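You operate a simulated robot arm through the tools that you are given. There is no shell and no other tool. Be economical: measure what you need, move in short steps, check, and stop when the job is done.

You are at the controls of a simulated two-armed robot. One attempt, no reset.

Task
Run the still till the carboy holds the litres on the batch card, then shut it down.
Fine: blue tap wide open, switch lever on high, press the blue button; flame out at the mark, then the tap.

The check looks at the end state, three seconds after you hand in, the way a careful person would. Anything else that was tipped, shoved, dropped, spilled or broken makes it a failure.

Robot
Two 6-joint arms with two-finger parallel grippers on one trunk, on a base that drives. Base frame: it is fixed to the floor where the robot stands at the start and does not move with it; the origin is under the middle of the robot, x ahead of it, y to its left, z up; the surface under the hand at the start is at about z = 585. Lengths are in mm, angles in degrees, forces in N, time in s.
The left shoulder is at the start at [-105, 177, 734], the right one opposite. With the tool pointing down near the work surface each hand reaches from about 200 to 720 mm from the robot's upright axis, wherever it stands, measured 20 degrees to its own side. Places, roughly: blue tap [500, 100, 800]; grey plug (8x8x10 cm) [600, -1100, 600]. Payload 1.57 kg a hand.
The TCP of each hand is the grasp point between the finger pads, 30 mm short of the fingertips. In the tool frame z runs along the fingers and y along their closing line. Largest opening 80 mm; finger width 17, thickness 12; the body of the gripper, 40 by 82 mm, starts 80 mm behind the TCP.
Orientation is that of the tool frame in the base frame, as a unit quaternion [x, y, z, w]. With the fingers straight down and closing along the base's y, the tool's x points along the base's -x, its y along +y and its z along -z.

Tools
- The arms move only by the tool jog_arm. It takes "left_rows", "right_rows" or both (then of equal length, played together; a hand with none holds still); each is a list that holds one entry, the list of rows, each a list of 7 numbers: the opening, from 0 (shut) to 1 (fully open), then the shift along the tool's x, y, z in mm, then the turn, a rotation vector about the tool's x, y, z in degrees. In form: [[[fingers, tx, ty, tz, ax, ay, az], ...]]. A call has 1 to 20 rows; each row is the pose to reach, as a shift and turn from the pose commanded when the call began, along the tool's axes at that moment. Each row takes 0.2 s and may step no farther than 50 mm and 8.6 degrees from the row before; otherwise, or with a gripper value out of range, the whole call is refused. Where a pose cannot be reached the arm comes as near as it can. A force on the tool above 40 N (or 10 N above the force at the start of the call, whichever is more), or a blocked arm, ends the call early, and 0.2 s more pass. The fingers move at their own pace (about 72 mm/s each) and stop on an object; they squeeze with about 34 N. The grip force told is the motor's: it shows also when the fingers shut on nothing. Time passes only in rows, and 0.2 s behind the last, so rows that repeat a pose let the fingers close. The reply holds the time, the measured pose of the TCP, the force on the tool along the base axes, the opening and the grip force, in the units named above and with some noise, with the torque about the TCP (base axes, N m) and any sound that the robot's microphone picked up.
- Cameras (640 x 400 px; columns grow to the right, rows downward): "scene" is now at [42.8, 8.9, 1461.3]; the picture's right is [0.12, -0.99, 0.00], its down [-0.70, -0.08, -0.71] and it looks along [0.71, 0.08, -0.70] (base axes); focal length 286 px, centre (320, 200). "left" rides on the left gripper at [72, 7, -122] in its tool frame; the picture's right is [-0.09, 1.00, 0.00], its down [-0.84, -0.08, -0.54] and it looks along [-0.54, -0.05, 0.84] (tool axes); focal length 238 px, centre (320, 200). "right" rides on the right gripper at [72, -7, -122] in its tool frame; the picture's right is [0.09, 1.00, 0.00], its down [-0.84, 0.08, -0.54] and it looks along [-0.54, 0.05, 0.84] (tool axes); focal length 238 px, centre (320, 200).
- grab_frame(camera): a new picture of that camera. It takes no simulated time.
- lift_body(by): slides the trunk up (or, below 0, down) by that many mm; the arms and the scene camera ride with it, the base frame stays. It gives what a move gives, with no picture.
- steer(legs): drives the robot by 1 to 6 legs, each [ahead, left, turn to the left] in mm, mm and degrees, along the robot's own axes; the way and the turn of a leg run together, so that a leg with both is an arc; at most 1500 mm and 180 degrees a leg. The arms and the cameras ride along, it lands a little off, and it stops where it bumps. It gives what a move gives.
- head_to(pan, tilt): turns the head with the scene camera to pan (to the left, within 143 degrees either way) and tilt (down, from -29 to 69), counted from straight ahead of the robot. It gives what a move gives.
- probe_pixels(camera, pixels): for up to 12 pixels [column, row] of the newest picture of that camera ("zoom" is the newest enlarged one), the place [x, y, z] in the base frame of the surface seen there, good to about 3 mm. It takes no simulated time.
- zoom(camera, box): a new picture of the part [left, top, right, bottom] of that camera's present view, enlarged. It takes no simulated time.
- hand_in(): hands the job in; it is judged then, once.

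Go step by step. Measure first, check grasps and placings, and put right what went wrong. The budget is 80 turns and 70 pictures, counting those below and the enlarged ones. Unless the task says otherwise, let go and move clear before handing in, and close with one line.

The tools are called after "Request:" by a JSON object that holds its "fn" and its "kwargs". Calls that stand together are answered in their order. jog_arm: Moves the arms, as the interface text tells. Its arguments: {"type":"object","properties":{"left_rows":{"type":"array"},"right_rows":{"type":"array"}},"required":[]} The other tools are called the same way: lift_body (by) slides the trunk up or down; steer (legs) drives the base; head_to (pan, tilt) turns the head that bears the scene camera; grab_frame (camera) takes a picture; probe_pixels (camera, pixels) gives the place of the surface under pixels of a picture; zoom (camera, box) takes an enlarged picture of a part of a camera's view; hand_in () hands the job in.

At the start:

```text
t: 0.0
left_ee_pos: [491.1, 190.0, 1043.7]
left_tcp_rot: [-0.001, 1.0, -0.001, 0.0]
left_contact_force: [0.3, 0.0, 0.5]
left_torque: [0.0, 0.0, -0.02]
left_finger_gap: 79.8
left_grip_force: 0.0
right_ee_pos: [467.7, -239.7, 1009.5]
right_tcp_rot: [0.0, 1.0, 0.0, 0.0]
right_contact_force: [0.5, -0.5, -0.7]
right_torque: [0.0, -0.01, 0.01]
right_finger_gap: 79.8
right_grip_force: 0.0
trunk travel left (down, up): [-175.0, 153.0]
robot x, y, heading: [-0.2, -3.5, 0.1]
head pan, tilt: [6.8, 44.6]
```

scene: 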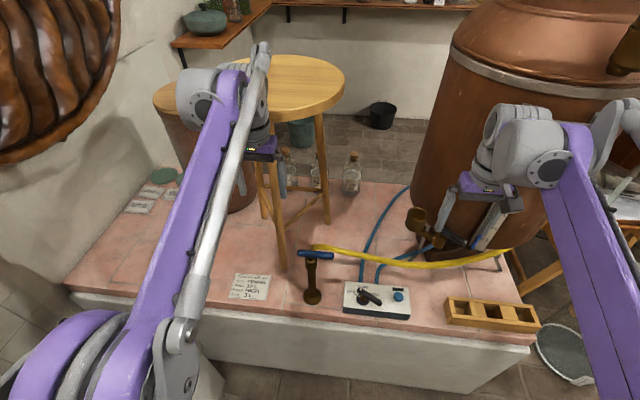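
right: 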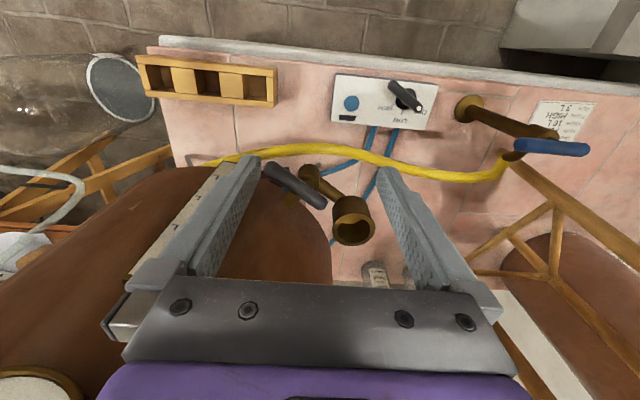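
left: 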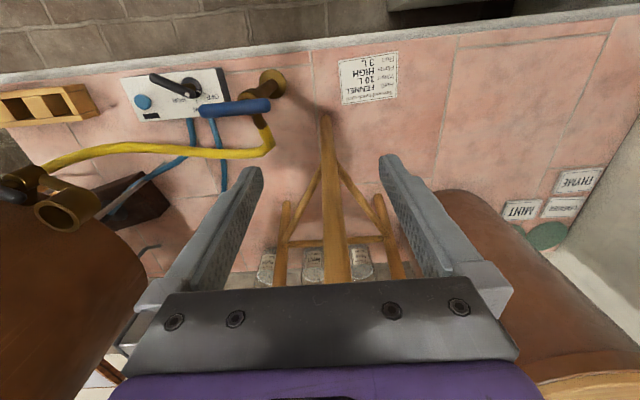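

The pictures show a batch card near scene (250,287), the blue tap at (315,255) and a switch panel at (377,300). I'll enlarge these and measure them.

Request:
{"fn": "zoom", "kwargs": {"camera": "left", "box": [100, 40, 420, 240]}}

Request:
{"fn": "zoom", "kwargs": {"camera": "scene", "box": [220, 220, 540, 400]}}

Request:
{"fn": "probe_pixels", "kwargs": {"camera": "scene", "pixels": [[300, 253], [315, 254], [330, 256], [312, 270], [312, 297], [359, 293], [376, 300], [398, 296], [355, 310], [400, 312], [418, 222], [250, 287]]}}

```text
2.00 times, centred on (260, 140) of left
```

zoom: 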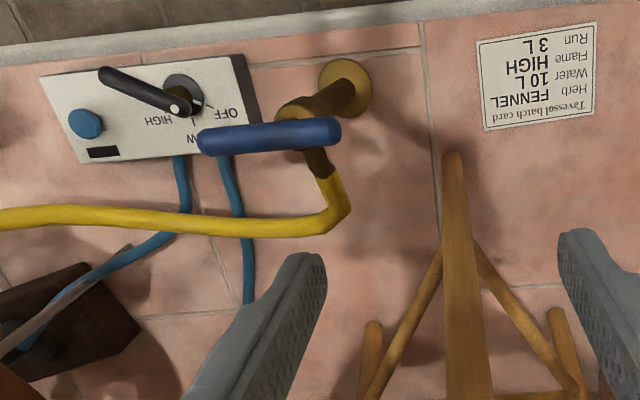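

```text
2.00 times, centred on (380, 310) of scene
```

zoom: 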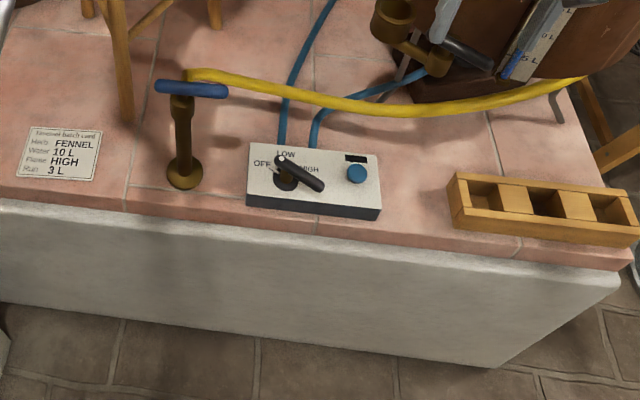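

```text
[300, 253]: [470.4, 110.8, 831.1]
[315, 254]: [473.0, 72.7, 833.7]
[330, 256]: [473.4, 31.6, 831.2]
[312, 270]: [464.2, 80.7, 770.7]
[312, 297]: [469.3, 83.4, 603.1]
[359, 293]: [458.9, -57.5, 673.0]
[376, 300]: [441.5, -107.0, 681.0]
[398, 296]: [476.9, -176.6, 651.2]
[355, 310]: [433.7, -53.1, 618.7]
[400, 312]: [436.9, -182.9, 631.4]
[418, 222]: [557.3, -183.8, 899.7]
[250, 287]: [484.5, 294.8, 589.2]
```

The card says fennel, 10 L water, flame high, run 3 L. I still need to find the carboy, the gauge and the grey plug, so I'll turn the head right.

Request:
{"fn": "head_to", "kwargs": {"pan": -45, "tilt": 40}}

Request:
{"fn": "grab_frame", "kwargs": {"camera": "scene"}}

Request:
{"fn": "head_to", "kwargs": {"pan": -10, "tilt": 15}}

Request:
{"fn": "grab_frame", "kwargs": {"camera": "scene"}}

```text
t: 1.2
left_ee_pos: [491.3, 189.4, 1044.7]
left_tcp_rot: [0.0, 1.0, 0.0, -0.001]
left_contact_force: [-0.4, 0.2, -0.1]
left_torque: [0.02, 0.02, -0.02]
left_finger_gap: 79.9
left_grip_force: 0.1
right_ee_pos: [466.8, -240.1, 1010.5]
right_tcp_rot: [0.0, 1.0, 0.0, 0.0]
right_contact_force: [0.1, 0.5, 0.1]
right_torque: [-0.01, 0.02, -0.01]
right_finger_gap: 80.2
right_grip_force: 0.1
trunk travel left (down, up): [-175.0, 153.0]
robot x, y, heading: [0.7, 0.3, 0.1]
head pan, tilt: [-45.0, 40.0]
```

```text
64 pictures are left
```

scene: 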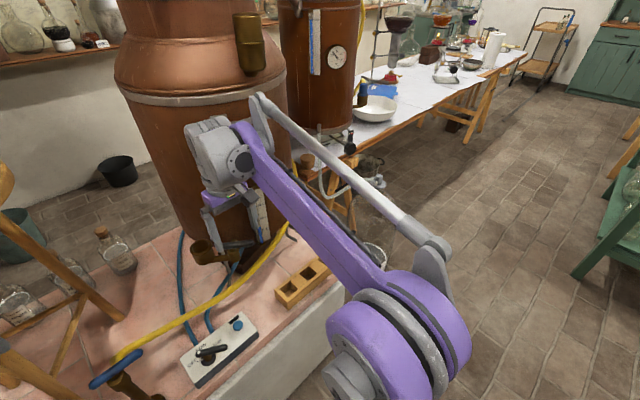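

```text
t: 2.2
left_ee_pos: [491.8, 189.4, 1045.3]
left_tcp_rot: [0.0, 1.0, 0.0, 0.0]
left_contact_force: [0.0, -0.6, 0.0]
left_torque: [0.0, -0.01, 0.0]
left_finger_gap: 80.2
left_grip_force: 0.0
right_ee_pos: [466.6, -240.1, 1009.8]
right_tcp_rot: [0.001, 1.0, 0.0, 0.0]
right_contact_force: [0.3, 0.5, 0.0]
right_torque: [-0.01, -0.01, -0.02]
right_finger_gap: 80.0
right_grip_force: 0.1
trunk travel left (down, up): [-175.0, 153.0]
robot x, y, heading: [1.1, 2.2, 0.0]
head pan, tilt: [-10.0, 15.0]
```

```text
63 pictures are left
```

scene: 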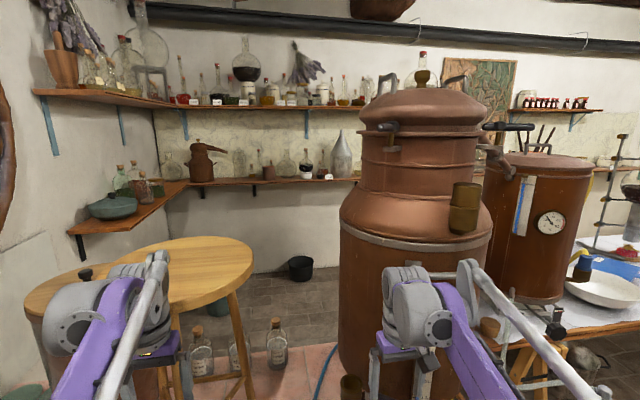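

The condenser stands to the right of the still, and there's glassware below it. I'll look at the grey plug area and under the condenser.

Request:
{"fn": "head_to", "kwargs": {"pan": -58, "tilt": 35}}

Request:
{"fn": "grab_frame", "kwargs": {"camera": "scene"}}

Request:
{"fn": "zoom", "kwargs": {"camera": "scene", "box": [100, 0, 420, 200]}}

Request:
{"fn": "zoom", "kwargs": {"camera": "scene", "box": [150, 120, 350, 245]}}

```text
t: 3.4
left_ee_pos: [489.5, 190.6, 1044.0]
left_tcp_rot: [0.0, 1.0, 0.0, -0.001]
left_contact_force: [-0.5, 0.2, -0.5]
left_torque: [-0.04, -0.01, -0.02]
left_finger_gap: 80.0
left_grip_force: 0.1
right_ee_pos: [467.3, -240.7, 1010.0]
right_tcp_rot: [0.001, 1.0, 0.0, 0.0]
right_contact_force: [1.5, -0.3, 0.6]
right_torque: [0.0, -0.01, -0.02]
right_finger_gap: 80.0
right_grip_force: 0.1
trunk travel left (down, up): [-175.0, 153.0]
robot x, y, heading: [0.1, 1.2, -0.0]
head pan, tilt: [-58.0, 35.0]
```

```text
62 pictures are left
```

scene: 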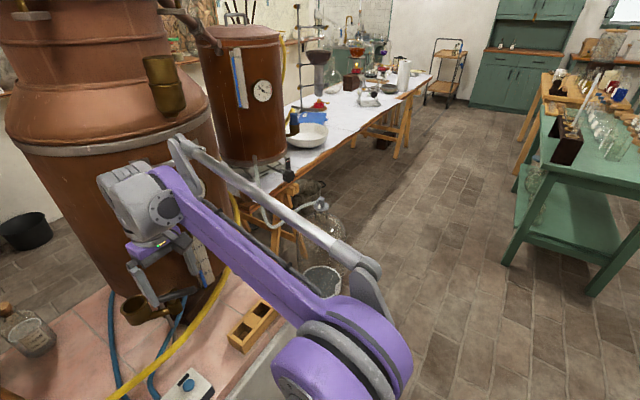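

```text
2.00 times, centred on (260, 100) of scene
```

zoom: 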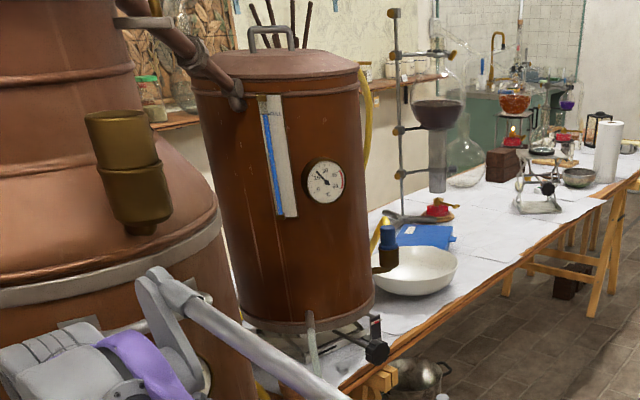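

```text
3.20 times, centred on (250, 182) of scene
```

zoom: 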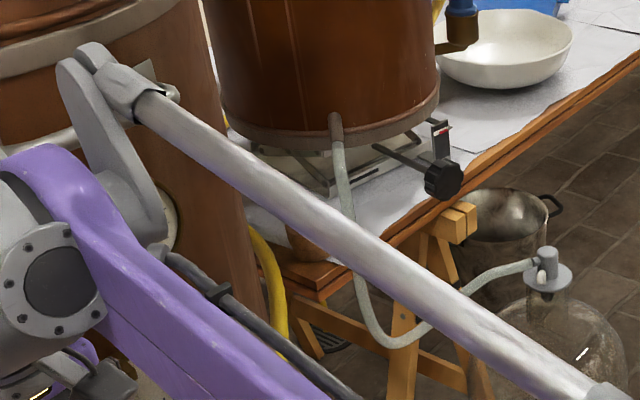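

A grey stopper with a hose sits on the carboy near zoom (550,270), but my right forearm hides the glass. I'll lower the right hand to working height, clear of the spout, and look again.

Request:
{"fn": "jog_arm", "kwargs": {"right_rows": [[[1, 40, 0, 0, 0, 0, 0], [1, 80, 0, 0, 0, 0, 0], [1, 80, 20, 40, 0, 0, 0], [1, 80, 40, 80, 0, 0, 0], [1, 80, 60, 120, 0, 0, 0], [1, 80, 70, 160, 0, 0, 0], [1, 80, 80, 200, 0, 0, 0], [1, 80, 80, 240, 0, 0, 0]]]}}

Request:
{"fn": "grab_frame", "kwargs": {"camera": "scene"}}

Request:
{"fn": "grab_frame", "kwargs": {"camera": "right"}}

```text
t: 5.2
left_ee_pos: [492.7, 190.4, 1044.5]
left_tcp_rot: [0.0, 1.0, 0.0, -0.001]
left_contact_force: [-0.4, -0.3, 0.4]
left_torque: [0.0, 0.02, 0.03]
left_finger_gap: 80.0
left_grip_force: 0.0
right_ee_pos: [389.0, -159.4, 768.5]
right_tcp_rot: [0.0, 1.0, 0.001, 0.0]
right_contact_force: [0.9, -0.6, -0.3]
right_torque: [-0.01, -0.02, -0.02]
right_finger_gap: 80.0
right_grip_force: 0.1
trunk travel left (down, up): [-175.0, 153.0]
robot x, y, heading: [-0.5, 2.6, 0.1]
head pan, tilt: [-58.0, 35.0]
```

```text
59 pictures are left
```

scene: 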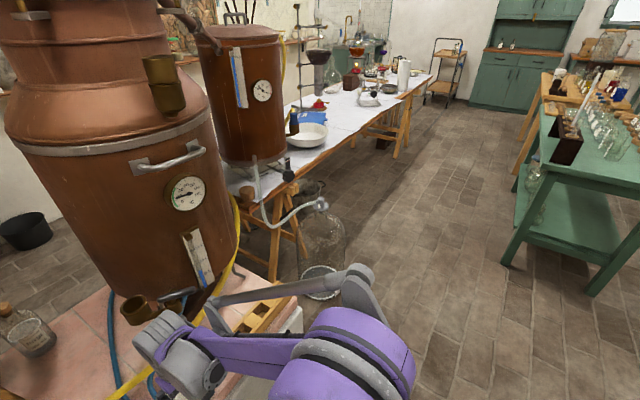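

```text
58 pictures are left
```

right: 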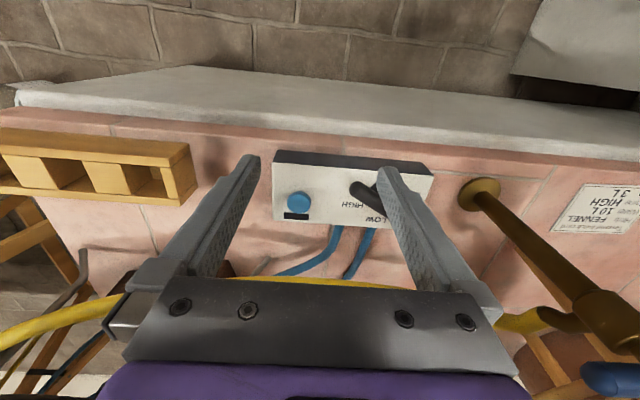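

The view is clear now: still gauge near (197,255), thermometer (188,193), carboy (320,240). I'll enlarge these.

Request:
{"fn": "zoom", "kwargs": {"camera": "scene", "box": [240, 170, 400, 310]}}

Request:
{"fn": "zoom", "kwargs": {"camera": "scene", "box": [100, 170, 260, 330]}}

Request:
{"fn": "zoom", "kwargs": {"camera": "right", "box": [260, 140, 440, 240]}}

Request:
{"fn": "probe_pixels", "kwargs": {"camera": "scene", "pixels": [[320, 203], [322, 235], [320, 280], [136, 308]]}}

```text
2.86 times, centred on (320, 240) of scene
```

zoom: 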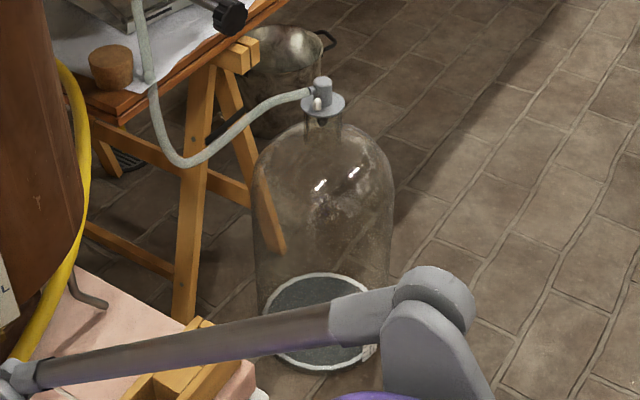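

```text
2.50 times, centred on (180, 250) of scene
```

zoom: 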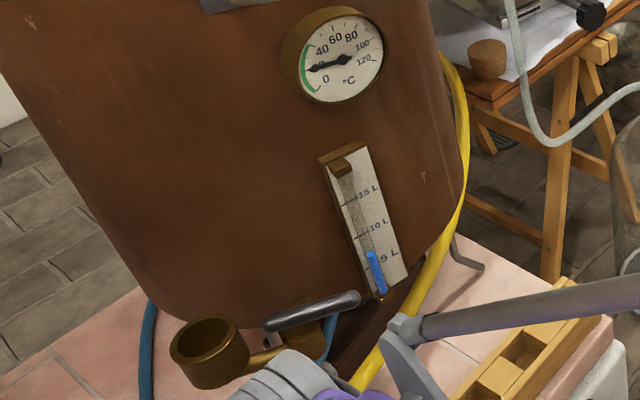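

```text
3.56 times, centred on (350, 190) of right
```

zoom: 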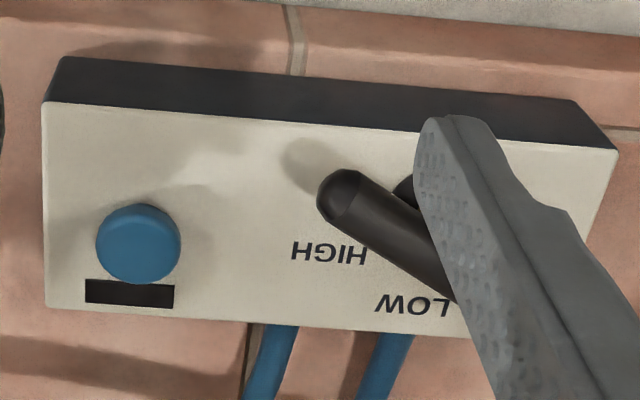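

```text
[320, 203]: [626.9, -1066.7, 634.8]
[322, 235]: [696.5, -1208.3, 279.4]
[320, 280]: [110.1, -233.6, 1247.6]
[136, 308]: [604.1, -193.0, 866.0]
```

The still gauge shows about 5 L or a little more, the carboy looks empty, and the lever handle tip is near HIGH or pointing past it. I need finer views of the carboy for litre marks and of the panel for the lever state.

Request:
{"fn": "zoom", "kwargs": {"camera": "scene", "box": [290, 190, 350, 270]}}

Request:
{"fn": "head_to", "kwargs": {"pan": -8, "tilt": 50}}

Request:
{"fn": "zoom", "kwargs": {"camera": "scene", "box": [260, 200, 420, 300]}}

```text
5.00 times, centred on (320, 230) of scene
```

zoom: 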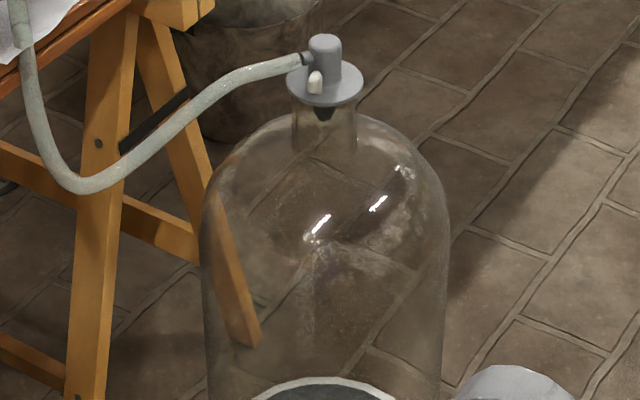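

```text
t: 6.3
left_ee_pos: [491.2, 189.9, 1044.6]
left_tcp_rot: [0.001, 1.0, 0.0, 0.0]
left_contact_force: [-0.5, 0.0, -0.3]
left_torque: [0.0, -0.05, 0.01]
left_finger_gap: 80.1
left_grip_force: 0.0
right_ee_pos: [388.8, -159.4, 770.9]
right_tcp_rot: [-0.001, 1.0, -0.001, 0.0]
right_contact_force: [-0.2, 0.0, 0.5]
right_torque: [0.04, -0.02, 0.0]
right_finger_gap: 79.7
right_grip_force: 0.1
trunk travel left (down, up): [-175.0, 153.0]
robot x, y, heading: [0.3, -0.4, -0.0]
head pan, tilt: [-8.0, 50.0]
```

```text
4.00 times, centred on (340, 250) of scene
```

zoom: 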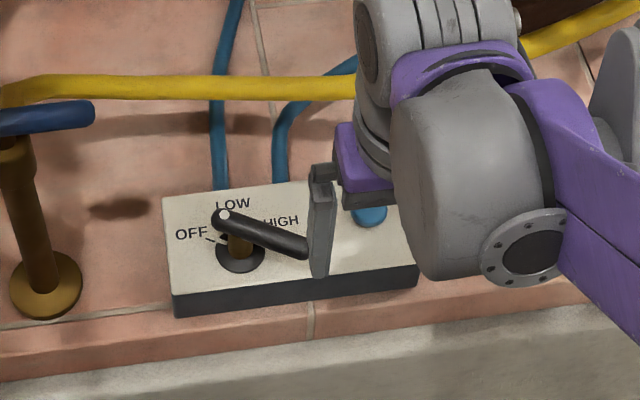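

The bar's white-dot end points toward OFF, and the open hand hides part of the panel. I'll move the right hand aside to the right and get a clean, measured view.

Request:
{"fn": "jog_arm", "kwargs": {"right_rows": [[[1, 20, -30, -40, 0, 0, 0], [1, 40, -70, -60, 0, 0, 0], [1, 40, -110, -60, 0, 0, 0], [1, 40, -150, -60, 0, 0, 0]]]}}

Request:
{"fn": "zoom", "kwargs": {"camera": "scene", "box": [260, 200, 420, 300]}}

Request:
{"fn": "probe_pixels", "kwargs": {"camera": "zoom", "pixels": [[222, 215], [240, 226], [270, 237], [300, 250], [240, 248], [195, 232], [235, 203], [280, 220], [370, 215], [358, 240], [90, 112], [8, 125]]}}

```text
refused: row 1 steps farther than a row can; nothing moved
```

```text
4.00 times, centred on (340, 250) of scene
```

zoom: 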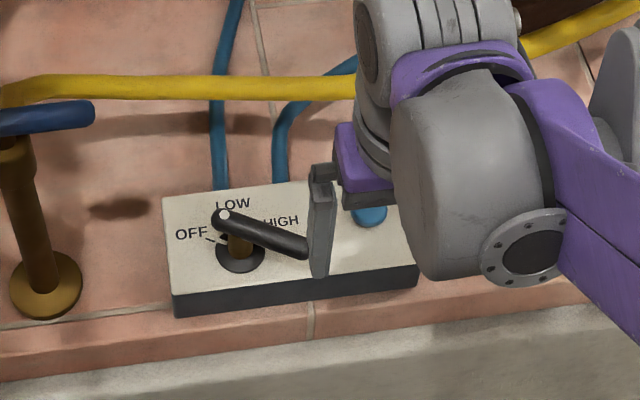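

```text
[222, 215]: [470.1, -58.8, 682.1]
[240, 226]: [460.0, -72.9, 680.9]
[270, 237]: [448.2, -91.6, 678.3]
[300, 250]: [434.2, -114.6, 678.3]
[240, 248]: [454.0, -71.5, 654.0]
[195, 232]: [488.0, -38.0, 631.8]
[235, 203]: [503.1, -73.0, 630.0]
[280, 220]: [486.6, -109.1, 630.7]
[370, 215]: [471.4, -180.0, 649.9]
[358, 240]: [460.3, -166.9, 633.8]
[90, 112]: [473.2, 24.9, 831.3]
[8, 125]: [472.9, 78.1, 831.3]
```

Positions: pivot at about (457,-72), white pointer toward OFF at +45°, LOW straight ahead, HIGH at −45°. The last move was too long for one row, so I'll redo it smaller and also check the stool clearance by the tap.

Request:
{"fn": "jog_arm", "kwargs": {"right_rows": [[[1, 10, -20, -30, 0, 0, 0], [1, 20, -50, -55, 0, 0, 0], [1, 30, -90, -60, 0, 0, 0], [1, 30, -130, -60, 0, 0, 0]]]}}

Request:
{"fn": "head_to", "kwargs": {"pan": 8, "tilt": 45}}

Request:
{"fn": "grab_frame", "kwargs": {"camera": "scene"}}

Request:
{"fn": "probe_pixels", "kwargs": {"camera": "scene", "pixels": [[300, 110], [335, 100], [280, 190], [278, 240], [325, 180], [300, 253], [315, 254], [330, 256], [315, 246], [360, 292], [398, 296], [500, 310]]}}

```text
t: 7.3
left_ee_pos: [491.5, 191.0, 1044.4]
left_tcp_rot: [-0.001, 1.0, 0.0, 0.0]
left_contact_force: [0.3, -0.9, 0.3]
left_torque: [0.0, -0.03, -0.02]
left_finger_gap: 79.9
left_grip_force: 0.0
right_ee_pos: [358.0, -291.7, 830.0]
right_tcp_rot: [0.0, 1.0, 0.0, 0.001]
right_contact_force: [0.3, -0.2, -0.2]
right_torque: [0.04, -0.01, 0.06]
right_finger_gap: 80.1
right_grip_force: 0.0
trunk travel left (down, up): [-175.0, 153.0]
robot x, y, heading: [-3.0, -0.7, -0.1]
head pan, tilt: [-8.0, 50.0]
```

```text
t: 8.1
left_ee_pos: [491.4, 189.5, 1044.3]
left_tcp_rot: [0.001, 1.0, 0.0, 0.0]
left_contact_force: [0.4, -0.6, -0.1]
left_torque: [0.01, 0.0, -0.01]
left_finger_gap: 79.8
left_grip_force: 0.0
right_ee_pos: [356.9, -289.4, 829.7]
right_tcp_rot: [0.0, 1.0, 0.0, 0.001]
right_contact_force: [-0.3, 0.1, 0.5]
right_torque: [-0.02, -0.02, -0.01]
right_finger_gap: 80.0
right_grip_force: 0.1
trunk travel left (down, up): [-175.0, 153.0]
robot x, y, heading: [0.7, -4.0, 0.0]
head pan, tilt: [8.0, 45.0]
```

```text
51 pictures are left
```

scene: 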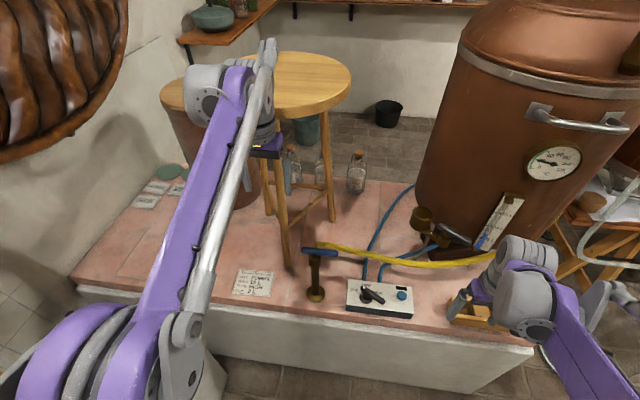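

```text
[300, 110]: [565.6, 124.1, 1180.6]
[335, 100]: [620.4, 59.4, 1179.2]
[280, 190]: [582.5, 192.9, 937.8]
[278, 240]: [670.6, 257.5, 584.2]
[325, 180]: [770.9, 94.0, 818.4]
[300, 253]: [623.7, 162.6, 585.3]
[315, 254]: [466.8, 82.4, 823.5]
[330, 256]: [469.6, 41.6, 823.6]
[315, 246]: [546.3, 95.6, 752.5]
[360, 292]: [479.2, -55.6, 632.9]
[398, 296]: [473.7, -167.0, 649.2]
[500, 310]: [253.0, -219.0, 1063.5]
```

The stool top is at z 1180 with its near edge at x≈555, so it stays clear of the path. The tap bar seems offset from its stem (stem y≈82, bar y 25 to 115), so I'll hover the left hand over it, turned 90° clockwise, and inspect.

Request:
{"fn": "jog_arm", "kwargs": {"left_rows": [[[1, 25, -11, 0, 0, 0, 8], [1, 40, -22, 0, 0, 0, 16], [1, 40, -33, 5, 0, 0, 24], [1, 40, -44, 10, 0, 0, 32], [1, 40, -55, 20, 0, 0, 40], [1, 35, -66, 30, 0, 0, 48], [1, 30, -77, 40, 0, 0, 56], [1, 25, -88, 50, 0, 0, 64], [1, 20, -99, 60, 0, 0, 72], [1, 20, -108, 75, 0, 0, 80], [1, 20, -108, 90, 0, 0, 85], [1, 20, -108, 110, 0, 0, 90], [1, 20, -108, 120, 0, 0, 90]]]}}

Request:
{"fn": "grab_frame", "kwargs": {"camera": "left"}}

Request:
{"fn": "zoom", "kwargs": {"camera": "scene", "box": [240, 210, 400, 330]}}

```text
t: 10.9
left_ee_pos: [471.8, 81.2, 923.2]
left_tcp_rot: [0.707, 0.707, 0.0, 0.0]
left_contact_force: [0.1, 0.1, 0.2]
left_torque: [-0.03, 0.03, 0.01]
left_finger_gap: 80.1
left_grip_force: 0.1
right_ee_pos: [357.0, -289.9, 829.9]
right_tcp_rot: [0.0, 1.0, 0.0, 0.0]
right_contact_force: [-0.7, -0.3, 0.2]
right_torque: [0.01, -0.03, 0.0]
right_finger_gap: 79.9
right_grip_force: 0.0
trunk travel left (down, up): [-175.0, 153.0]
robot x, y, heading: [-1.7, 3.8, -0.0]
head pan, tilt: [8.0, 45.0]
```

```text
50 pictures are left
```

left: 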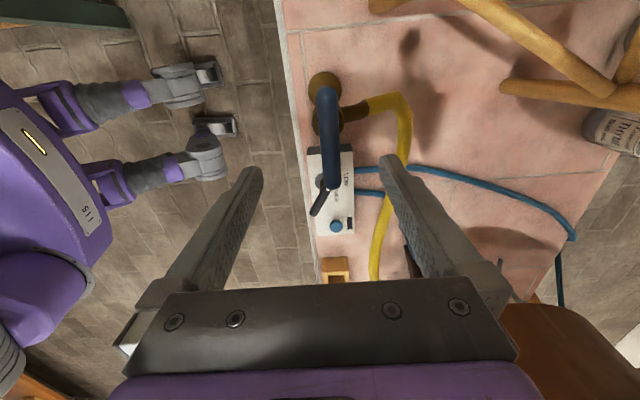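

```text
3.33 times, centred on (320, 270) of scene
```

zoom: 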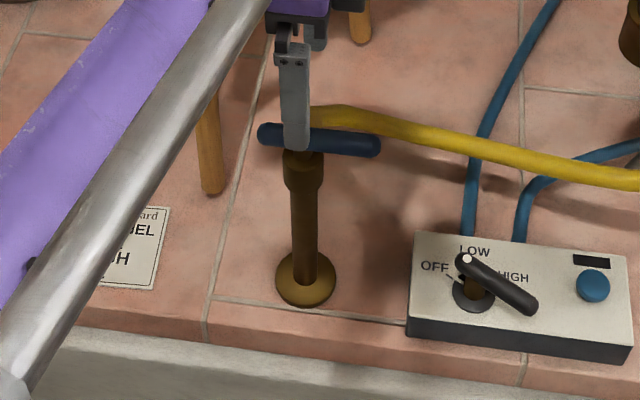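

The tap is an asymmetric lever: stem at y≈83, long end toward −y, square to the hose outlet, so it's closed. I'll probe the exact handle geometry before coming down on the long arm.

Request:
{"fn": "probe_pixels", "kwargs": {"camera": "left", "pixels": [[325, 92], [325, 110], [327, 140], [330, 165], [332, 183], [352, 112], [324, 80], [345, 190], [316, 120], [336, 125]]}}

Request:
{"fn": "zoom", "kwargs": {"camera": "left", "box": [270, 60, 430, 220]}}

```text
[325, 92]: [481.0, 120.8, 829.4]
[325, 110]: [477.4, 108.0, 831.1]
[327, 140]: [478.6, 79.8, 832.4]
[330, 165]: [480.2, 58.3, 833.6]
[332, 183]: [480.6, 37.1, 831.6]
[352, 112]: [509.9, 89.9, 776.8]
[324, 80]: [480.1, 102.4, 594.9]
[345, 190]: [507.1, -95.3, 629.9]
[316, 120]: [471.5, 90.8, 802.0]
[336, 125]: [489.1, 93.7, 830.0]
```

```text
2.50 times, centred on (350, 140) of left
```

zoom: 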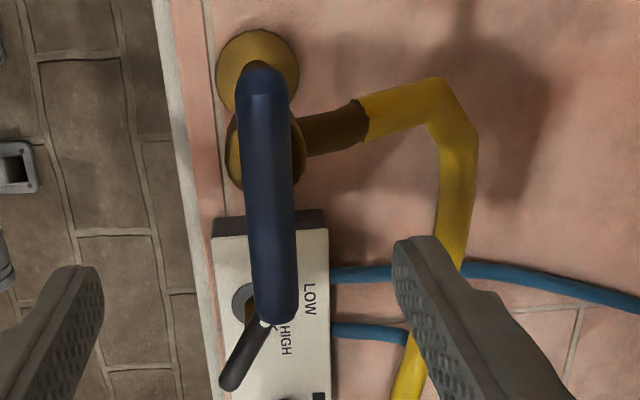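

The bar is about 21 mm thick, centred at x≈477, z≈822, with the stem at about y 84. I'll come down on the long arm at y≈52 and close.

Request:
{"fn": "jog_arm", "kwargs": {"left_rows": [[[1, -29, 5, 0, 0, 0, 0], [1, -29, 5, 30, 0, 0, 0], [1, -29, 5, 60, 0, 0, 0], [1, -29, 5, 85, 0, 0, 0], [0.6, -29, 5, 85, 0, 0, 0], [0.3, -29, 5, 85, 0, 0, 0], [0.15, -29, 5, 85, 0, 0, 0], [0.15, -29, 5, 85, 0, 0, 0]]]}}

Request:
{"fn": "zoom", "kwargs": {"camera": "scene", "box": [240, 210, 400, 330]}}

```text
t: 12.7
left_ee_pos: [477.5, 54.0, 837.3]
left_tcp_rot: [0.707, 0.707, 0.001, 0.0]
left_contact_force: [11.3, -1.9, 2.0]
left_torque: [-0.17, -0.15, -0.33]
left_finger_gap: 20.1
left_grip_force: 33.2
right_ee_pos: [358.3, -289.7, 830.1]
right_tcp_rot: [0.0, 1.0, 0.001, -0.001]
right_contact_force: [0.3, -0.1, 0.9]
right_torque: [0.0, 0.03, -0.03]
right_finger_gap: 80.1
right_grip_force: 0.2
trunk travel left (down, up): [-175.0, 153.0]
robot x, y, heading: [5.2, 1.5, -0.0]
head pan, tilt: [8.0, 45.0]
```

```text
3.33 times, centred on (320, 270) of scene
```

zoom: 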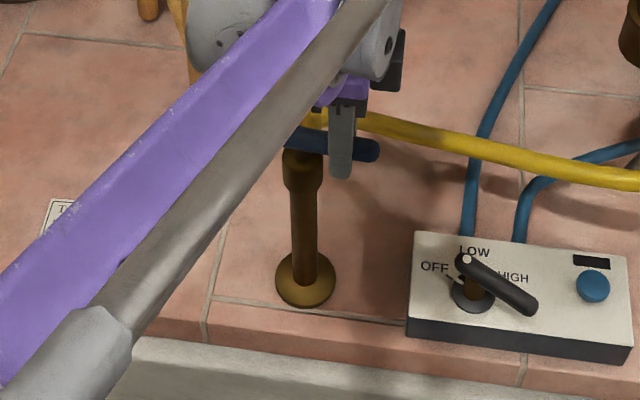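

The grip holds at 20 mm. I'll turn counter-clockwise a first 24° in an arc about the stem and read the forces.

Request:
{"fn": "jog_arm", "kwargs": {"left_rows": [[[0.15, 0.3, 4.2, 0, 0, 0, -8], [0.15, 1.2, 8.3, 0, 0, 0, -16], [0.15, 2.6, 12.2, 0, 0, 0, -24]]]}}

Request:
{"fn": "zoom", "kwargs": {"camera": "scene", "box": [240, 210, 400, 330]}}

```text
t: 13.5
left_ee_pos: [479.7, 55.5, 838.3]
left_tcp_rot: [0.578, 0.816, -0.004, -0.006]
left_contact_force: [-9.7, 2.6, -2.2]
left_torque: [-0.03, 0.38, -0.85]
left_finger_gap: 25.3
left_grip_force: 37.1
right_ee_pos: [356.3, -291.3, 830.9]
right_tcp_rot: [0.0, 1.0, 0.0, -0.001]
right_contact_force: [0.3, -0.3, 0.1]
right_torque: [-0.02, 0.0, 0.01]
right_finger_gap: 80.1
right_grip_force: 0.1
trunk travel left (down, up): [-175.0, 153.0]
robot x, y, heading: [0.8, 1.2, 0.3]
head pan, tilt: [8.0, 45.0]
stopped in row 3 (left hand): the force on the tool passed its limit at 46 N (the readings are from after the stop); the commanded pose is now the measured one
```

```text
3.33 times, centred on (320, 270) of scene
```

zoom: 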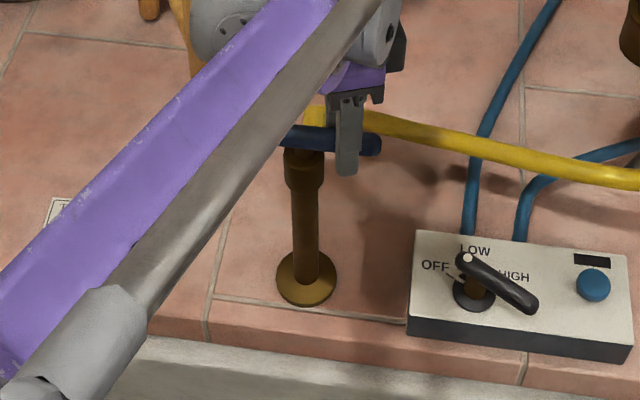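

The bar didn't follow; the fingers twisted open to 25 mm and the force hit 46 N, so this direction is a stop. I'll go back to square and try gently clockwise.

Request:
{"fn": "jog_arm", "kwargs": {"left_rows": [[[0.15, -0.4, -1.5, 0, 0, 0, 8], [0.15, -0.6, -2.9, 0, 0, 0, 16], [0.15, -0.6, -2.9, 0, 0, 0, 19], [0.15, 1.0, -6.5, 0, 0, 0, 27], [0.15, 3.2, -10, 0, 0, 0, 35]]]}}

Request:
{"fn": "zoom", "kwargs": {"camera": "scene", "box": [240, 210, 400, 330]}}

```text
t: 14.7
left_ee_pos: [470.8, 55.6, 838.3]
left_tcp_rot: [0.796, 0.605, -0.005, -0.004]
left_contact_force: [4.6, 4.1, 2.2]
left_torque: [0.94, -0.4, -0.11]
left_finger_gap: 18.7
left_grip_force: 33.1
right_ee_pos: [356.7, -290.2, 830.0]
right_tcp_rot: [0.0, 1.0, 0.0, 0.0]
right_contact_force: [0.4, -0.3, 0.2]
right_torque: [0.03, 0.0, -0.01]
right_finger_gap: 79.9
right_grip_force: 0.1
trunk travel left (down, up): [-175.0, 153.0]
robot x, y, heading: [-3.3, -0.0, 0.2]
head pan, tilt: [8.0, 45.0]
```

```text
3.33 times, centred on (320, 270) of scene
```

zoom: 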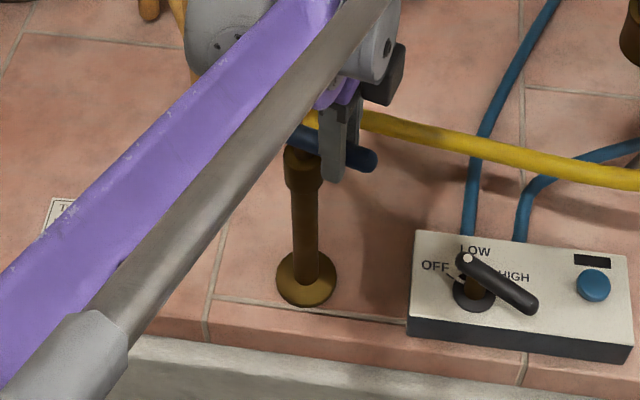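

The bar follows easily clockwise, with the end swinging toward me. I'll continue the arc to about 90°.

Request:
{"fn": "jog_arm", "kwargs": {"left_rows": [[[0.15, 0.3, -4.2, 0, 0, 0, 8], [0.15, 1.2, -8.3, 0, 0, 0, 16], [0.15, 2.6, -12.2, 0, 0, 0, 24], [0.15, 4.6, -15.9, 0, 0, 0, 32], [0.15, 7, -19.3, 0, 0, 0, 40], [0.15, 9.9, -22.3, 0, 0, 0, 48], [0.15, 13.2, -24.9, 0, 0, 0, 56], [0.15, 16.8, -27, 0, 0, 0, 64], [0.15, 20.7, -28.5, 0, 0, 0, 72], [0.15, 22.2, -29, 0, 0, 0, 75]]]}}

Request:
{"fn": "zoom", "kwargs": {"camera": "scene", "box": [240, 210, 400, 330]}}

```text
t: 16.9
left_ee_pos: [448.1, 86.6, 839.3]
left_tcp_rot: [1.0, -0.005, -0.007, 0.0]
left_contact_force: [-20.5, 18.2, -25.8]
left_torque: [0.24, 0.34, 0.65]
left_finger_gap: 19.1
left_grip_force: 33.4
right_ee_pos: [356.5, -288.4, 830.6]
right_tcp_rot: [0.001, 1.0, -0.001, 0.001]
right_contact_force: [-0.5, 0.5, -1.0]
right_torque: [0.0, -0.05, 0.0]
right_finger_gap: 80.0
right_grip_force: 0.0
trunk travel left (down, up): [-175.0, 153.0]
robot x, y, heading: [-2.8, 3.3, 0.0]
head pan, tilt: [8.0, 45.0]
```

```text
3.33 times, centred on (320, 270) of scene
```

zoom: 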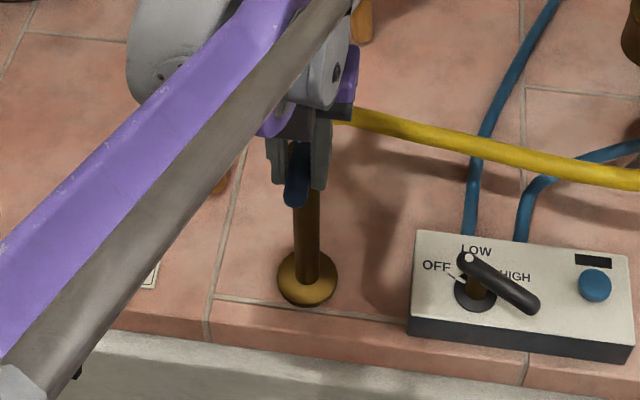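

The bar now points straight at me, about 90° round, and forces are rising, which suggests the stop. I'll nudge 6° more to confirm it's wide open.

Request:
{"fn": "jog_arm", "kwargs": {"left_rows": [[[0.15, 0.1, -1.6, 0, 0, 0, 3], [0.15, 0.2, -3.1, 0, 0, 0, 6]]]}}

Request:
{"fn": "probe_pixels", "kwargs": {"camera": "scene", "pixels": [[314, 268]]}}

```text
t: 17.5
left_ee_pos: [447.6, 74.1, 840.2]
left_tcp_rot: [0.999, -0.047, -0.005, -0.007]
left_contact_force: [-5.0, 41.1, -11.7]
left_torque: [0.24, 1.07, 1.39]
left_finger_gap: 27.8
left_grip_force: 37.9
left hand out of reach, approached as far as the arm can: row 2
right_ee_pos: [358.0, -285.9, 831.4]
right_tcp_rot: [-0.001, 1.0, -0.002, 0.0]
right_contact_force: [-0.2, 0.2, -0.1]
right_torque: [-0.01, 0.01, 0.0]
right_finger_gap: 80.1
right_grip_force: 0.1
trunk travel left (down, up): [-175.0, 153.0]
robot x, y, heading: [-3.0, 2.3, 0.2]
head pan, tilt: [8.0, 45.0]
```

```text
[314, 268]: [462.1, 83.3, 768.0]
```

The wrist reached its limit and the hand slipped sideways, so I'll let go, lift clear and check the handle.

Request:
{"fn": "jog_arm", "kwargs": {"left_rows": [[[1, 0, 0, 0, 0, 0, 0], [1, 0, 0, 0, 0, 0, 0], [1, 0, 0, -30, 0, 0, 0], [1, 0, 0, -70, 0, 0, -8], [1, -20, -10, -100, 0, 0, -16], [1, -40, -25, -120, 0, 0, -24], [1, -60, -60, -120, 0, 0, -32], [1, -70, -100, -120, 0, 0, -40]]]}}

Request:
{"fn": "zoom", "kwargs": {"camera": "scene", "box": [240, 210, 400, 330]}}

```text
t: 19.3
left_ee_pos: [387.9, 175.1, 958.1]
left_tcp_rot: [0.957, 0.289, -0.005, -0.001]
left_contact_force: [0.5, -0.2, 0.1]
left_torque: [-0.01, 0.02, 0.02]
left_finger_gap: 80.1
left_grip_force: 0.0
right_ee_pos: [356.3, -290.5, 829.2]
right_tcp_rot: [0.0, 1.0, 0.0, 0.001]
right_contact_force: [-0.4, 0.0, 0.4]
right_torque: [0.01, 0.0, -0.01]
right_finger_gap: 79.7
right_grip_force: 0.1
trunk travel left (down, up): [-175.0, 153.0]
robot x, y, heading: [0.2, -0.7, -0.0]
head pan, tilt: [8.0, 45.0]
```

```text
3.33 times, centred on (320, 270) of scene
```

zoom: 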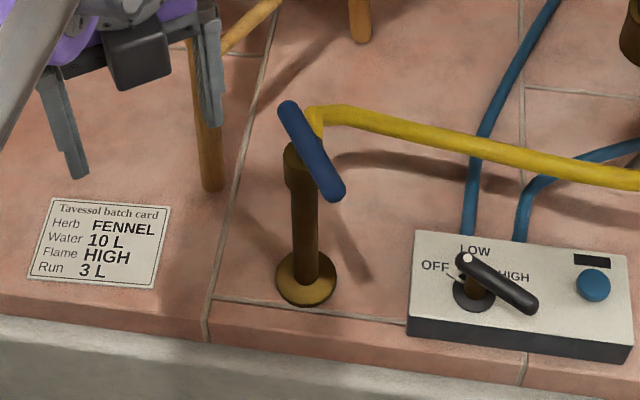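

The handle was dragged back to about 60–65°. I'll measure it, then push its long end toward +y with shut fingers until it meets the stop.

Request:
{"fn": "probe_pixels", "kwargs": {"camera": "zoom", "pixels": [[288, 110], [300, 130], [312, 150], [325, 172], [335, 190]]}}

```text
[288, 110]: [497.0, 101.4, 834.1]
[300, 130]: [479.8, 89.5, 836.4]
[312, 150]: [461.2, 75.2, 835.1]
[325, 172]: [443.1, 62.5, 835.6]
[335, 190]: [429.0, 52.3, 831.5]
```

The bar lies at about 54° of turn (axis (497,101) to (429,52), stem about (474,85)). I'll bring the shut right hand round to its −y side, staying clear of the spout.

Request:
{"fn": "jog_arm", "kwargs": {"right_rows": [[[0, 0, 20, -40, 0, 0, 0], [0, 0, 60, -65, 0, 0, 0], [0, 0, 108, -70, 0, 0, 0], [0, 0, 156, -70, 0, 0, 0], [0, 0, 204, -70, 0, 0, 0], [0, 0, 252, -70, 0, 0, 0], [0, -30, 290, -70, 0, 0, 0], [0, -70, 310, -70, 0, 0, 0], [0, -98, 310, -70, 0, 0, 0], [0, -98, 310, -38, 0, 0, 0], [0, -98, 310, -8, 0, 0, 0]]]}}

Request:
{"fn": "zoom", "kwargs": {"camera": "scene", "box": [240, 210, 400, 330]}}

```text
t: 21.7
left_ee_pos: [388.4, 174.5, 957.7]
left_tcp_rot: [0.958, 0.288, -0.005, -0.003]
left_contact_force: [0.7, -0.3, 0.8]
left_torque: [-0.02, -0.01, -0.03]
left_finger_gap: 80.0
left_grip_force: 0.0
right_ee_pos: [453.7, 20.7, 837.1]
right_tcp_rot: [0.0, 1.0, 0.0, 0.0]
right_contact_force: [-0.7, -0.1, -0.7]
right_torque: [-0.01, 0.04, -0.02]
right_finger_gap: 0.1
right_grip_force: 21.2
trunk travel left (down, up): [-175.0, 153.0]
robot x, y, heading: [1.8, -2.5, 0.3]
head pan, tilt: [8.0, 45.0]
```

```text
3.33 times, centred on (320, 270) of scene
```

zoom: 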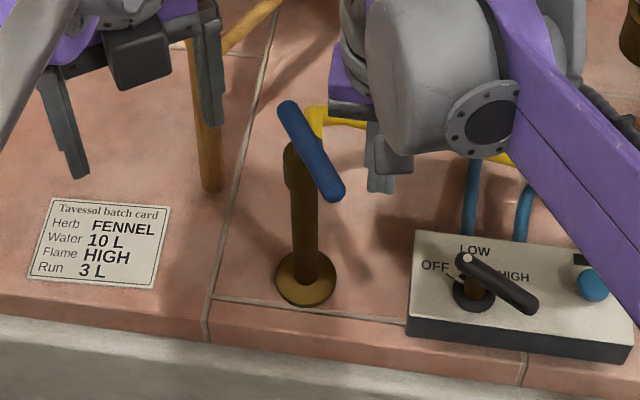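

The right fingers sit just beside the bar, touching nothing. I'll push along the arc toward the open stop.

Request:
{"fn": "jog_arm", "kwargs": {"right_rows": [[[0, 2, 12, 0, 0, 0, 0], [0, 6, 22, 0, 0, 0, 0], [0, 12, 29, 0, 0, 0, 0], [0, 18, 35, 0, 0, 0, 0], [0, 23, 40, 0, 0, 0, 0], [0, 26, 44, 0, 0, 0, 0], [0, 28, 48, 0, 0, 0, 0], [0, 29, 52, 0, 0, 0, 0], [0, 29, 56, 0, 0, 0, 0]]]}}

Request:
{"fn": "zoom", "kwargs": {"camera": "scene", "box": [240, 210, 400, 330]}}

```text
t: 23.8
left_ee_pos: [387.5, 173.1, 958.3]
left_tcp_rot: [0.958, 0.286, -0.006, -0.002]
left_contact_force: [-0.3, -0.3, 0.3]
left_torque: [-0.02, -0.01, -0.01]
left_finger_gap: 80.0
left_grip_force: 0.1
right_ee_pos: [426.0, 67.9, 838.8]
right_tcp_rot: [0.005, 1.0, -0.007, 0.001]
right_contact_force: [-1.0, -17.2, 3.7]
right_torque: [-0.21, 0.0, -0.02]
right_finger_gap: 0.0
right_grip_force: 20.9
trunk travel left (down, up): [-175.0, 153.0]
robot x, y, heading: [-2.1, -0.9, -0.2]
head pan, tilt: [8.0, 45.0]
stopped in row 9 (right hand): the force on the tool passed its limit at 41 N (the readings are from after the stop); the commanded pose is now the measured one
```

```text
3.33 times, centred on (320, 270) of scene
```

zoom: 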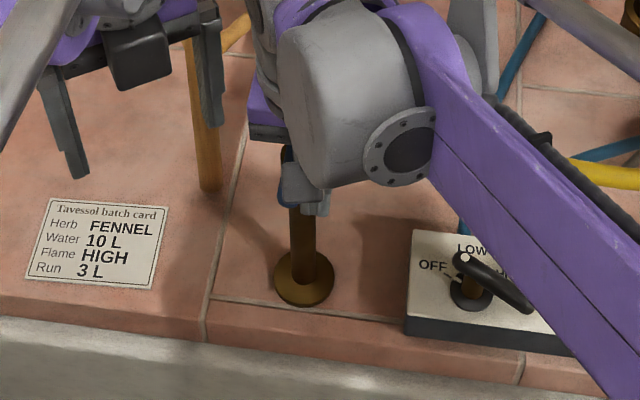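

The stop was reached at 41 N with the bar at about 90°, so the tap is wide open. Next I bring the shut right hand down beside the lever's long end, on its −y side.

Request:
{"fn": "jog_arm", "kwargs": {"right_rows": [[[0, 0, -25, 0, 0, 0, 0], [0, 0, -40, -40, 0, 0, 0], [0, 0, -80, -60, 0, 0, 0], [0, 0, -125, -60, 0, 0, 0], [0, 0, -170, -60, 0, 0, 0], [0, -25, -196, -40, 0, 0, 0], [0, -44, -196, -10, 0, 0, 0], [0, -44, -196, 30, 0, 0, 0], [0, -44, -196, 70, 0, 0, 0], [0, -44, -196, 110, 0, 0, 0], [0, -44, -196, 146, 0, 0, 0]]]}}

Request:
{"fn": "zoom", "kwargs": {"camera": "scene", "box": [260, 220, 420, 340]}}

Request:
{"fn": "zoom", "kwargs": {"camera": "right", "box": [160, 0, 640, 300]}}

```text
t: 26.2
left_ee_pos: [389.7, 173.2, 958.4]
left_tcp_rot: [0.958, 0.287, -0.005, -0.002]
left_contact_force: [0.0, 0.7, 0.0]
left_torque: [-0.01, -0.04, -0.01]
left_finger_gap: 79.8
left_grip_force: 0.1
right_ee_pos: [469.6, -126.9, 692.9]
right_tcp_rot: [0.002, 1.0, -0.004, 0.0]
right_contact_force: [0.2, 0.3, -0.5]
right_torque: [0.04, 0.0, 0.02]
right_finger_gap: 0.0
right_grip_force: 21.1
trunk travel left (down, up): [-175.0, 153.0]
robot x, y, heading: [-0.5, 2.1, -0.2]
head pan, tilt: [8.0, 45.0]
```

```text
3.33 times, centred on (340, 280) of scene
```

zoom: 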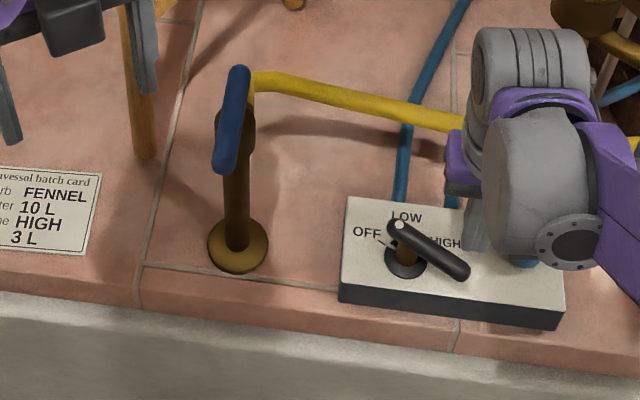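

```text
1.33 times, centred on (400, 150) of right
```

zoom: 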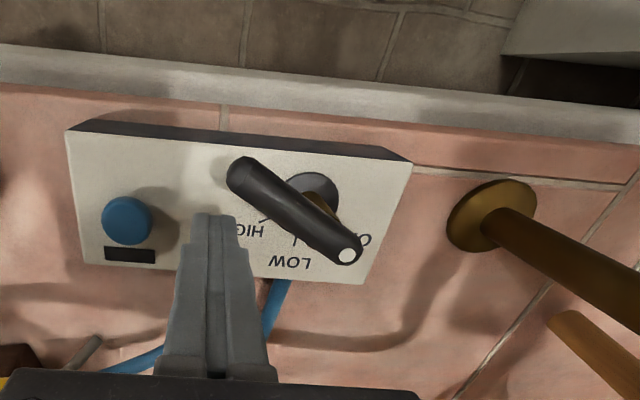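

The tap bar now lies in line with the outlet, and the fingers are beside the lever. I'll sweep the lever's long end round toward HIGH.

Request:
{"fn": "jog_arm", "kwargs": {"right_rows": [[[0, 10, 5, 0, 0, 0, 0], [0, 18, 9, 0, 0, 0, 0], [0, 28, 13, 0, 0, 0, 0], [0, 37, 17, 0, 0, 0, 0], [0, 45, 24, 0, 0, 0, 0], [0, 52, 34, 0, 0, 0, 0], [0, 56, 45, 0, 0, 0, 0], [0, 57, 57, 0, 0, 0, 0], [0, 55.5, 64.4, 0, 0, 0, 0]]]}}

Request:
{"fn": "zoom", "kwargs": {"camera": "right", "box": [160, 0, 640, 300]}}

```text
t: 28.2
left_ee_pos: [388.3, 173.6, 957.9]
left_tcp_rot: [0.958, 0.288, -0.005, -0.002]
left_contact_force: [0.5, -0.5, -0.4]
left_torque: [-0.03, -0.03, 0.0]
left_finger_gap: 80.0
left_grip_force: 0.1
right_ee_pos: [414.8, -62.2, 692.3]
right_tcp_rot: [0.003, 1.0, -0.004, 0.0]
right_contact_force: [0.3, -0.2, -0.2]
right_torque: [0.0, 0.04, 0.0]
right_finger_gap: 0.1
right_grip_force: 21.1
trunk travel left (down, up): [-175.0, 153.0]
robot x, y, heading: [3.8, 2.9, -0.1]
head pan, tilt: [8.0, 45.0]
```

```text
1.33 times, centred on (400, 150) of right
```

zoom: 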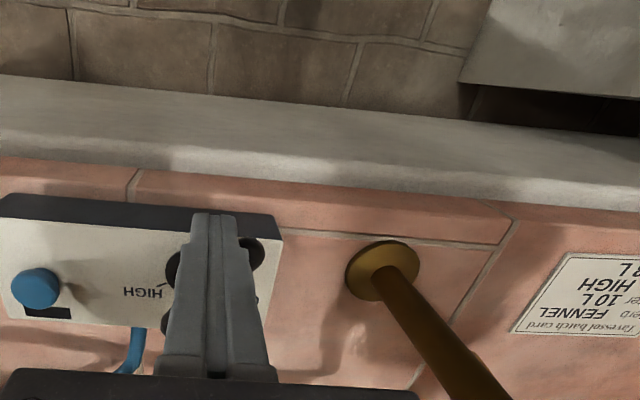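

The wrist view is blocked by the fingers and the force is near zero, so I'll check the lever from the head camera.

Request:
{"fn": "zoom", "kwargs": {"camera": "scene", "box": [300, 240, 420, 330]}}

```text
4.44 times, centred on (360, 285) of scene
```

zoom: 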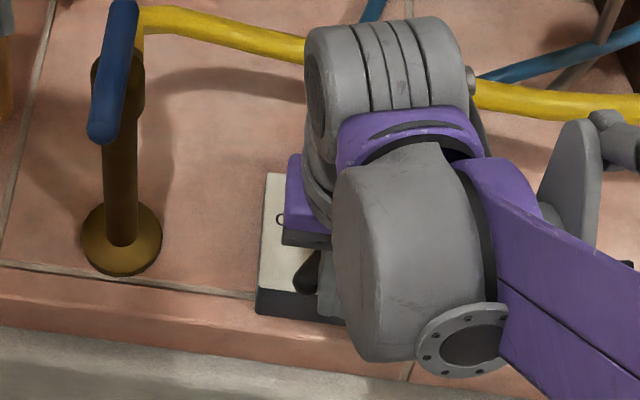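

The long end has swung to my left, at (305,270). I'll push the last bit until I feel the stop.

Request:
{"fn": "jog_arm", "kwargs": {"right_rows": [[[0, -1.2, 4, 0, 0, 0, 0], [0, -2.5, 7.6, 0, 0, 0, 0], [0, -5.5, 12.6, 0, 0, 0, 0]]]}}

Request:
{"fn": "zoom", "kwargs": {"camera": "scene", "box": [300, 240, 420, 330]}}

```text
t: 29.0
left_ee_pos: [386.9, 173.6, 958.2]
left_tcp_rot: [0.958, 0.287, -0.006, -0.002]
left_contact_force: [-0.5, 0.5, -0.4]
left_torque: [-0.02, -0.01, 0.01]
left_finger_gap: 79.9
left_grip_force: 0.0
right_ee_pos: [420.5, -49.2, 693.5]
right_tcp_rot: [0.001, 1.0, -0.004, 0.0]
right_contact_force: [-0.9, -0.9, 0.3]
right_torque: [0.01, -0.01, 0.0]
right_finger_gap: 0.1
right_grip_force: 21.6
trunk travel left (down, up): [-175.0, 153.0]
robot x, y, heading: [-2.2, -2.0, 0.1]
head pan, tilt: [8.0, 45.0]
```

```text
4.44 times, centred on (360, 285) of scene
```

zoom: 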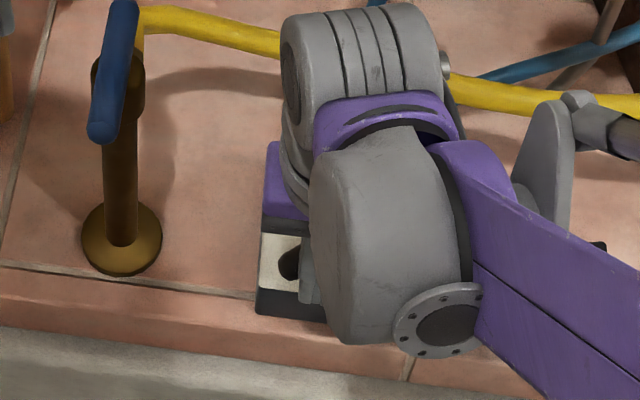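

There's still little force, so I'll back off and lift clear to see the lever's actual position.

Request:
{"fn": "jog_arm", "kwargs": {"right_rows": [[[0, 20, -13, 0, 0, 0, 0], [0, 30, -30, -30, 0, 0, 0], [0, 40, -65, -60, 0, 0, 0], [0, 50, -110, -75, 0, 0, 0], [0, 50, -155, -80, 0, 0, 0]]]}}

Request:
{"fn": "zoom", "kwargs": {"camera": "scene", "box": [300, 240, 420, 330]}}

Request:
{"fn": "probe_pixels", "kwargs": {"camera": "zoom", "pixels": [[300, 240], [440, 245]]}}

```text
t: 30.2
left_ee_pos: [389.3, 174.0, 957.1]
left_tcp_rot: [0.958, 0.288, -0.006, -0.003]
left_contact_force: [-0.7, 0.0, -0.2]
left_torque: [-0.01, 0.02, 0.0]
left_finger_gap: 80.3
left_grip_force: 0.0
right_ee_pos: [370.0, -206.1, 774.4]
right_tcp_rot: [0.002, 1.0, -0.004, 0.001]
right_contact_force: [0.7, 0.5, 0.1]
right_torque: [0.0, -0.01, -0.01]
right_finger_gap: 0.0
right_grip_force: 21.7
trunk travel left (down, up): [-175.0, 153.0]
robot x, y, heading: [-1.7, -1.6, 0.1]
head pan, tilt: [8.0, 45.0]
```

```text
4.44 times, centred on (360, 285) of scene
```

zoom: 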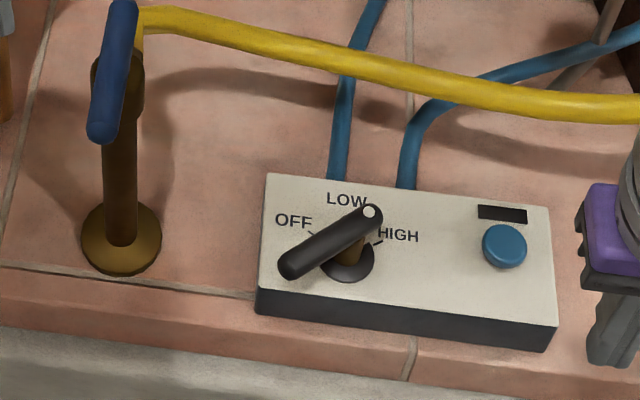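

```text
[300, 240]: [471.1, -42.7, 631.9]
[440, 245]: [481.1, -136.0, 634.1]
```

The white dot now points toward HIGH. I'll probe the bar to check its angle, and enlarge the small black window by the button.

Request:
{"fn": "probe_pixels", "kwargs": {"camera": "zoom", "pixels": [[371, 212], [340, 228], [315, 245], [290, 264], [318, 234], [378, 241], [354, 235], [505, 246], [520, 255], [500, 214]]}}

Request:
{"fn": "zoom", "kwargs": {"camera": "right", "box": [240, 40, 560, 240]}}

```text
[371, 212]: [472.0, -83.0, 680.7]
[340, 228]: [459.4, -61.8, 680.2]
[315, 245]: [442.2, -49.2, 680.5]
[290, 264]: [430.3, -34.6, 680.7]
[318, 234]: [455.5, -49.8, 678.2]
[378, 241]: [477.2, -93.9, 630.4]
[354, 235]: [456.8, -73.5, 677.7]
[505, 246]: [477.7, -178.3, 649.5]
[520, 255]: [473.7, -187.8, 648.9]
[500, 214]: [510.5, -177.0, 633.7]
```

```text
2.00 times, centred on (400, 140) of right
```

zoom: 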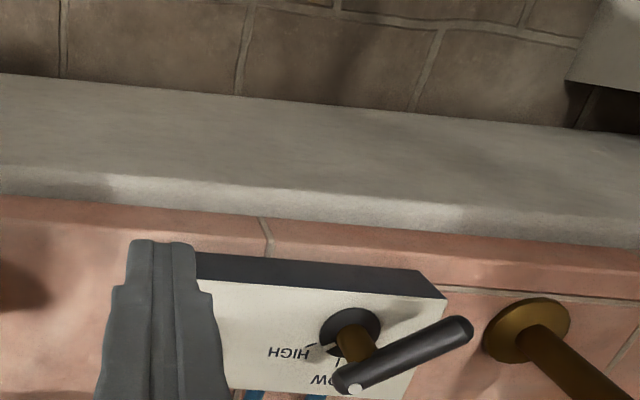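

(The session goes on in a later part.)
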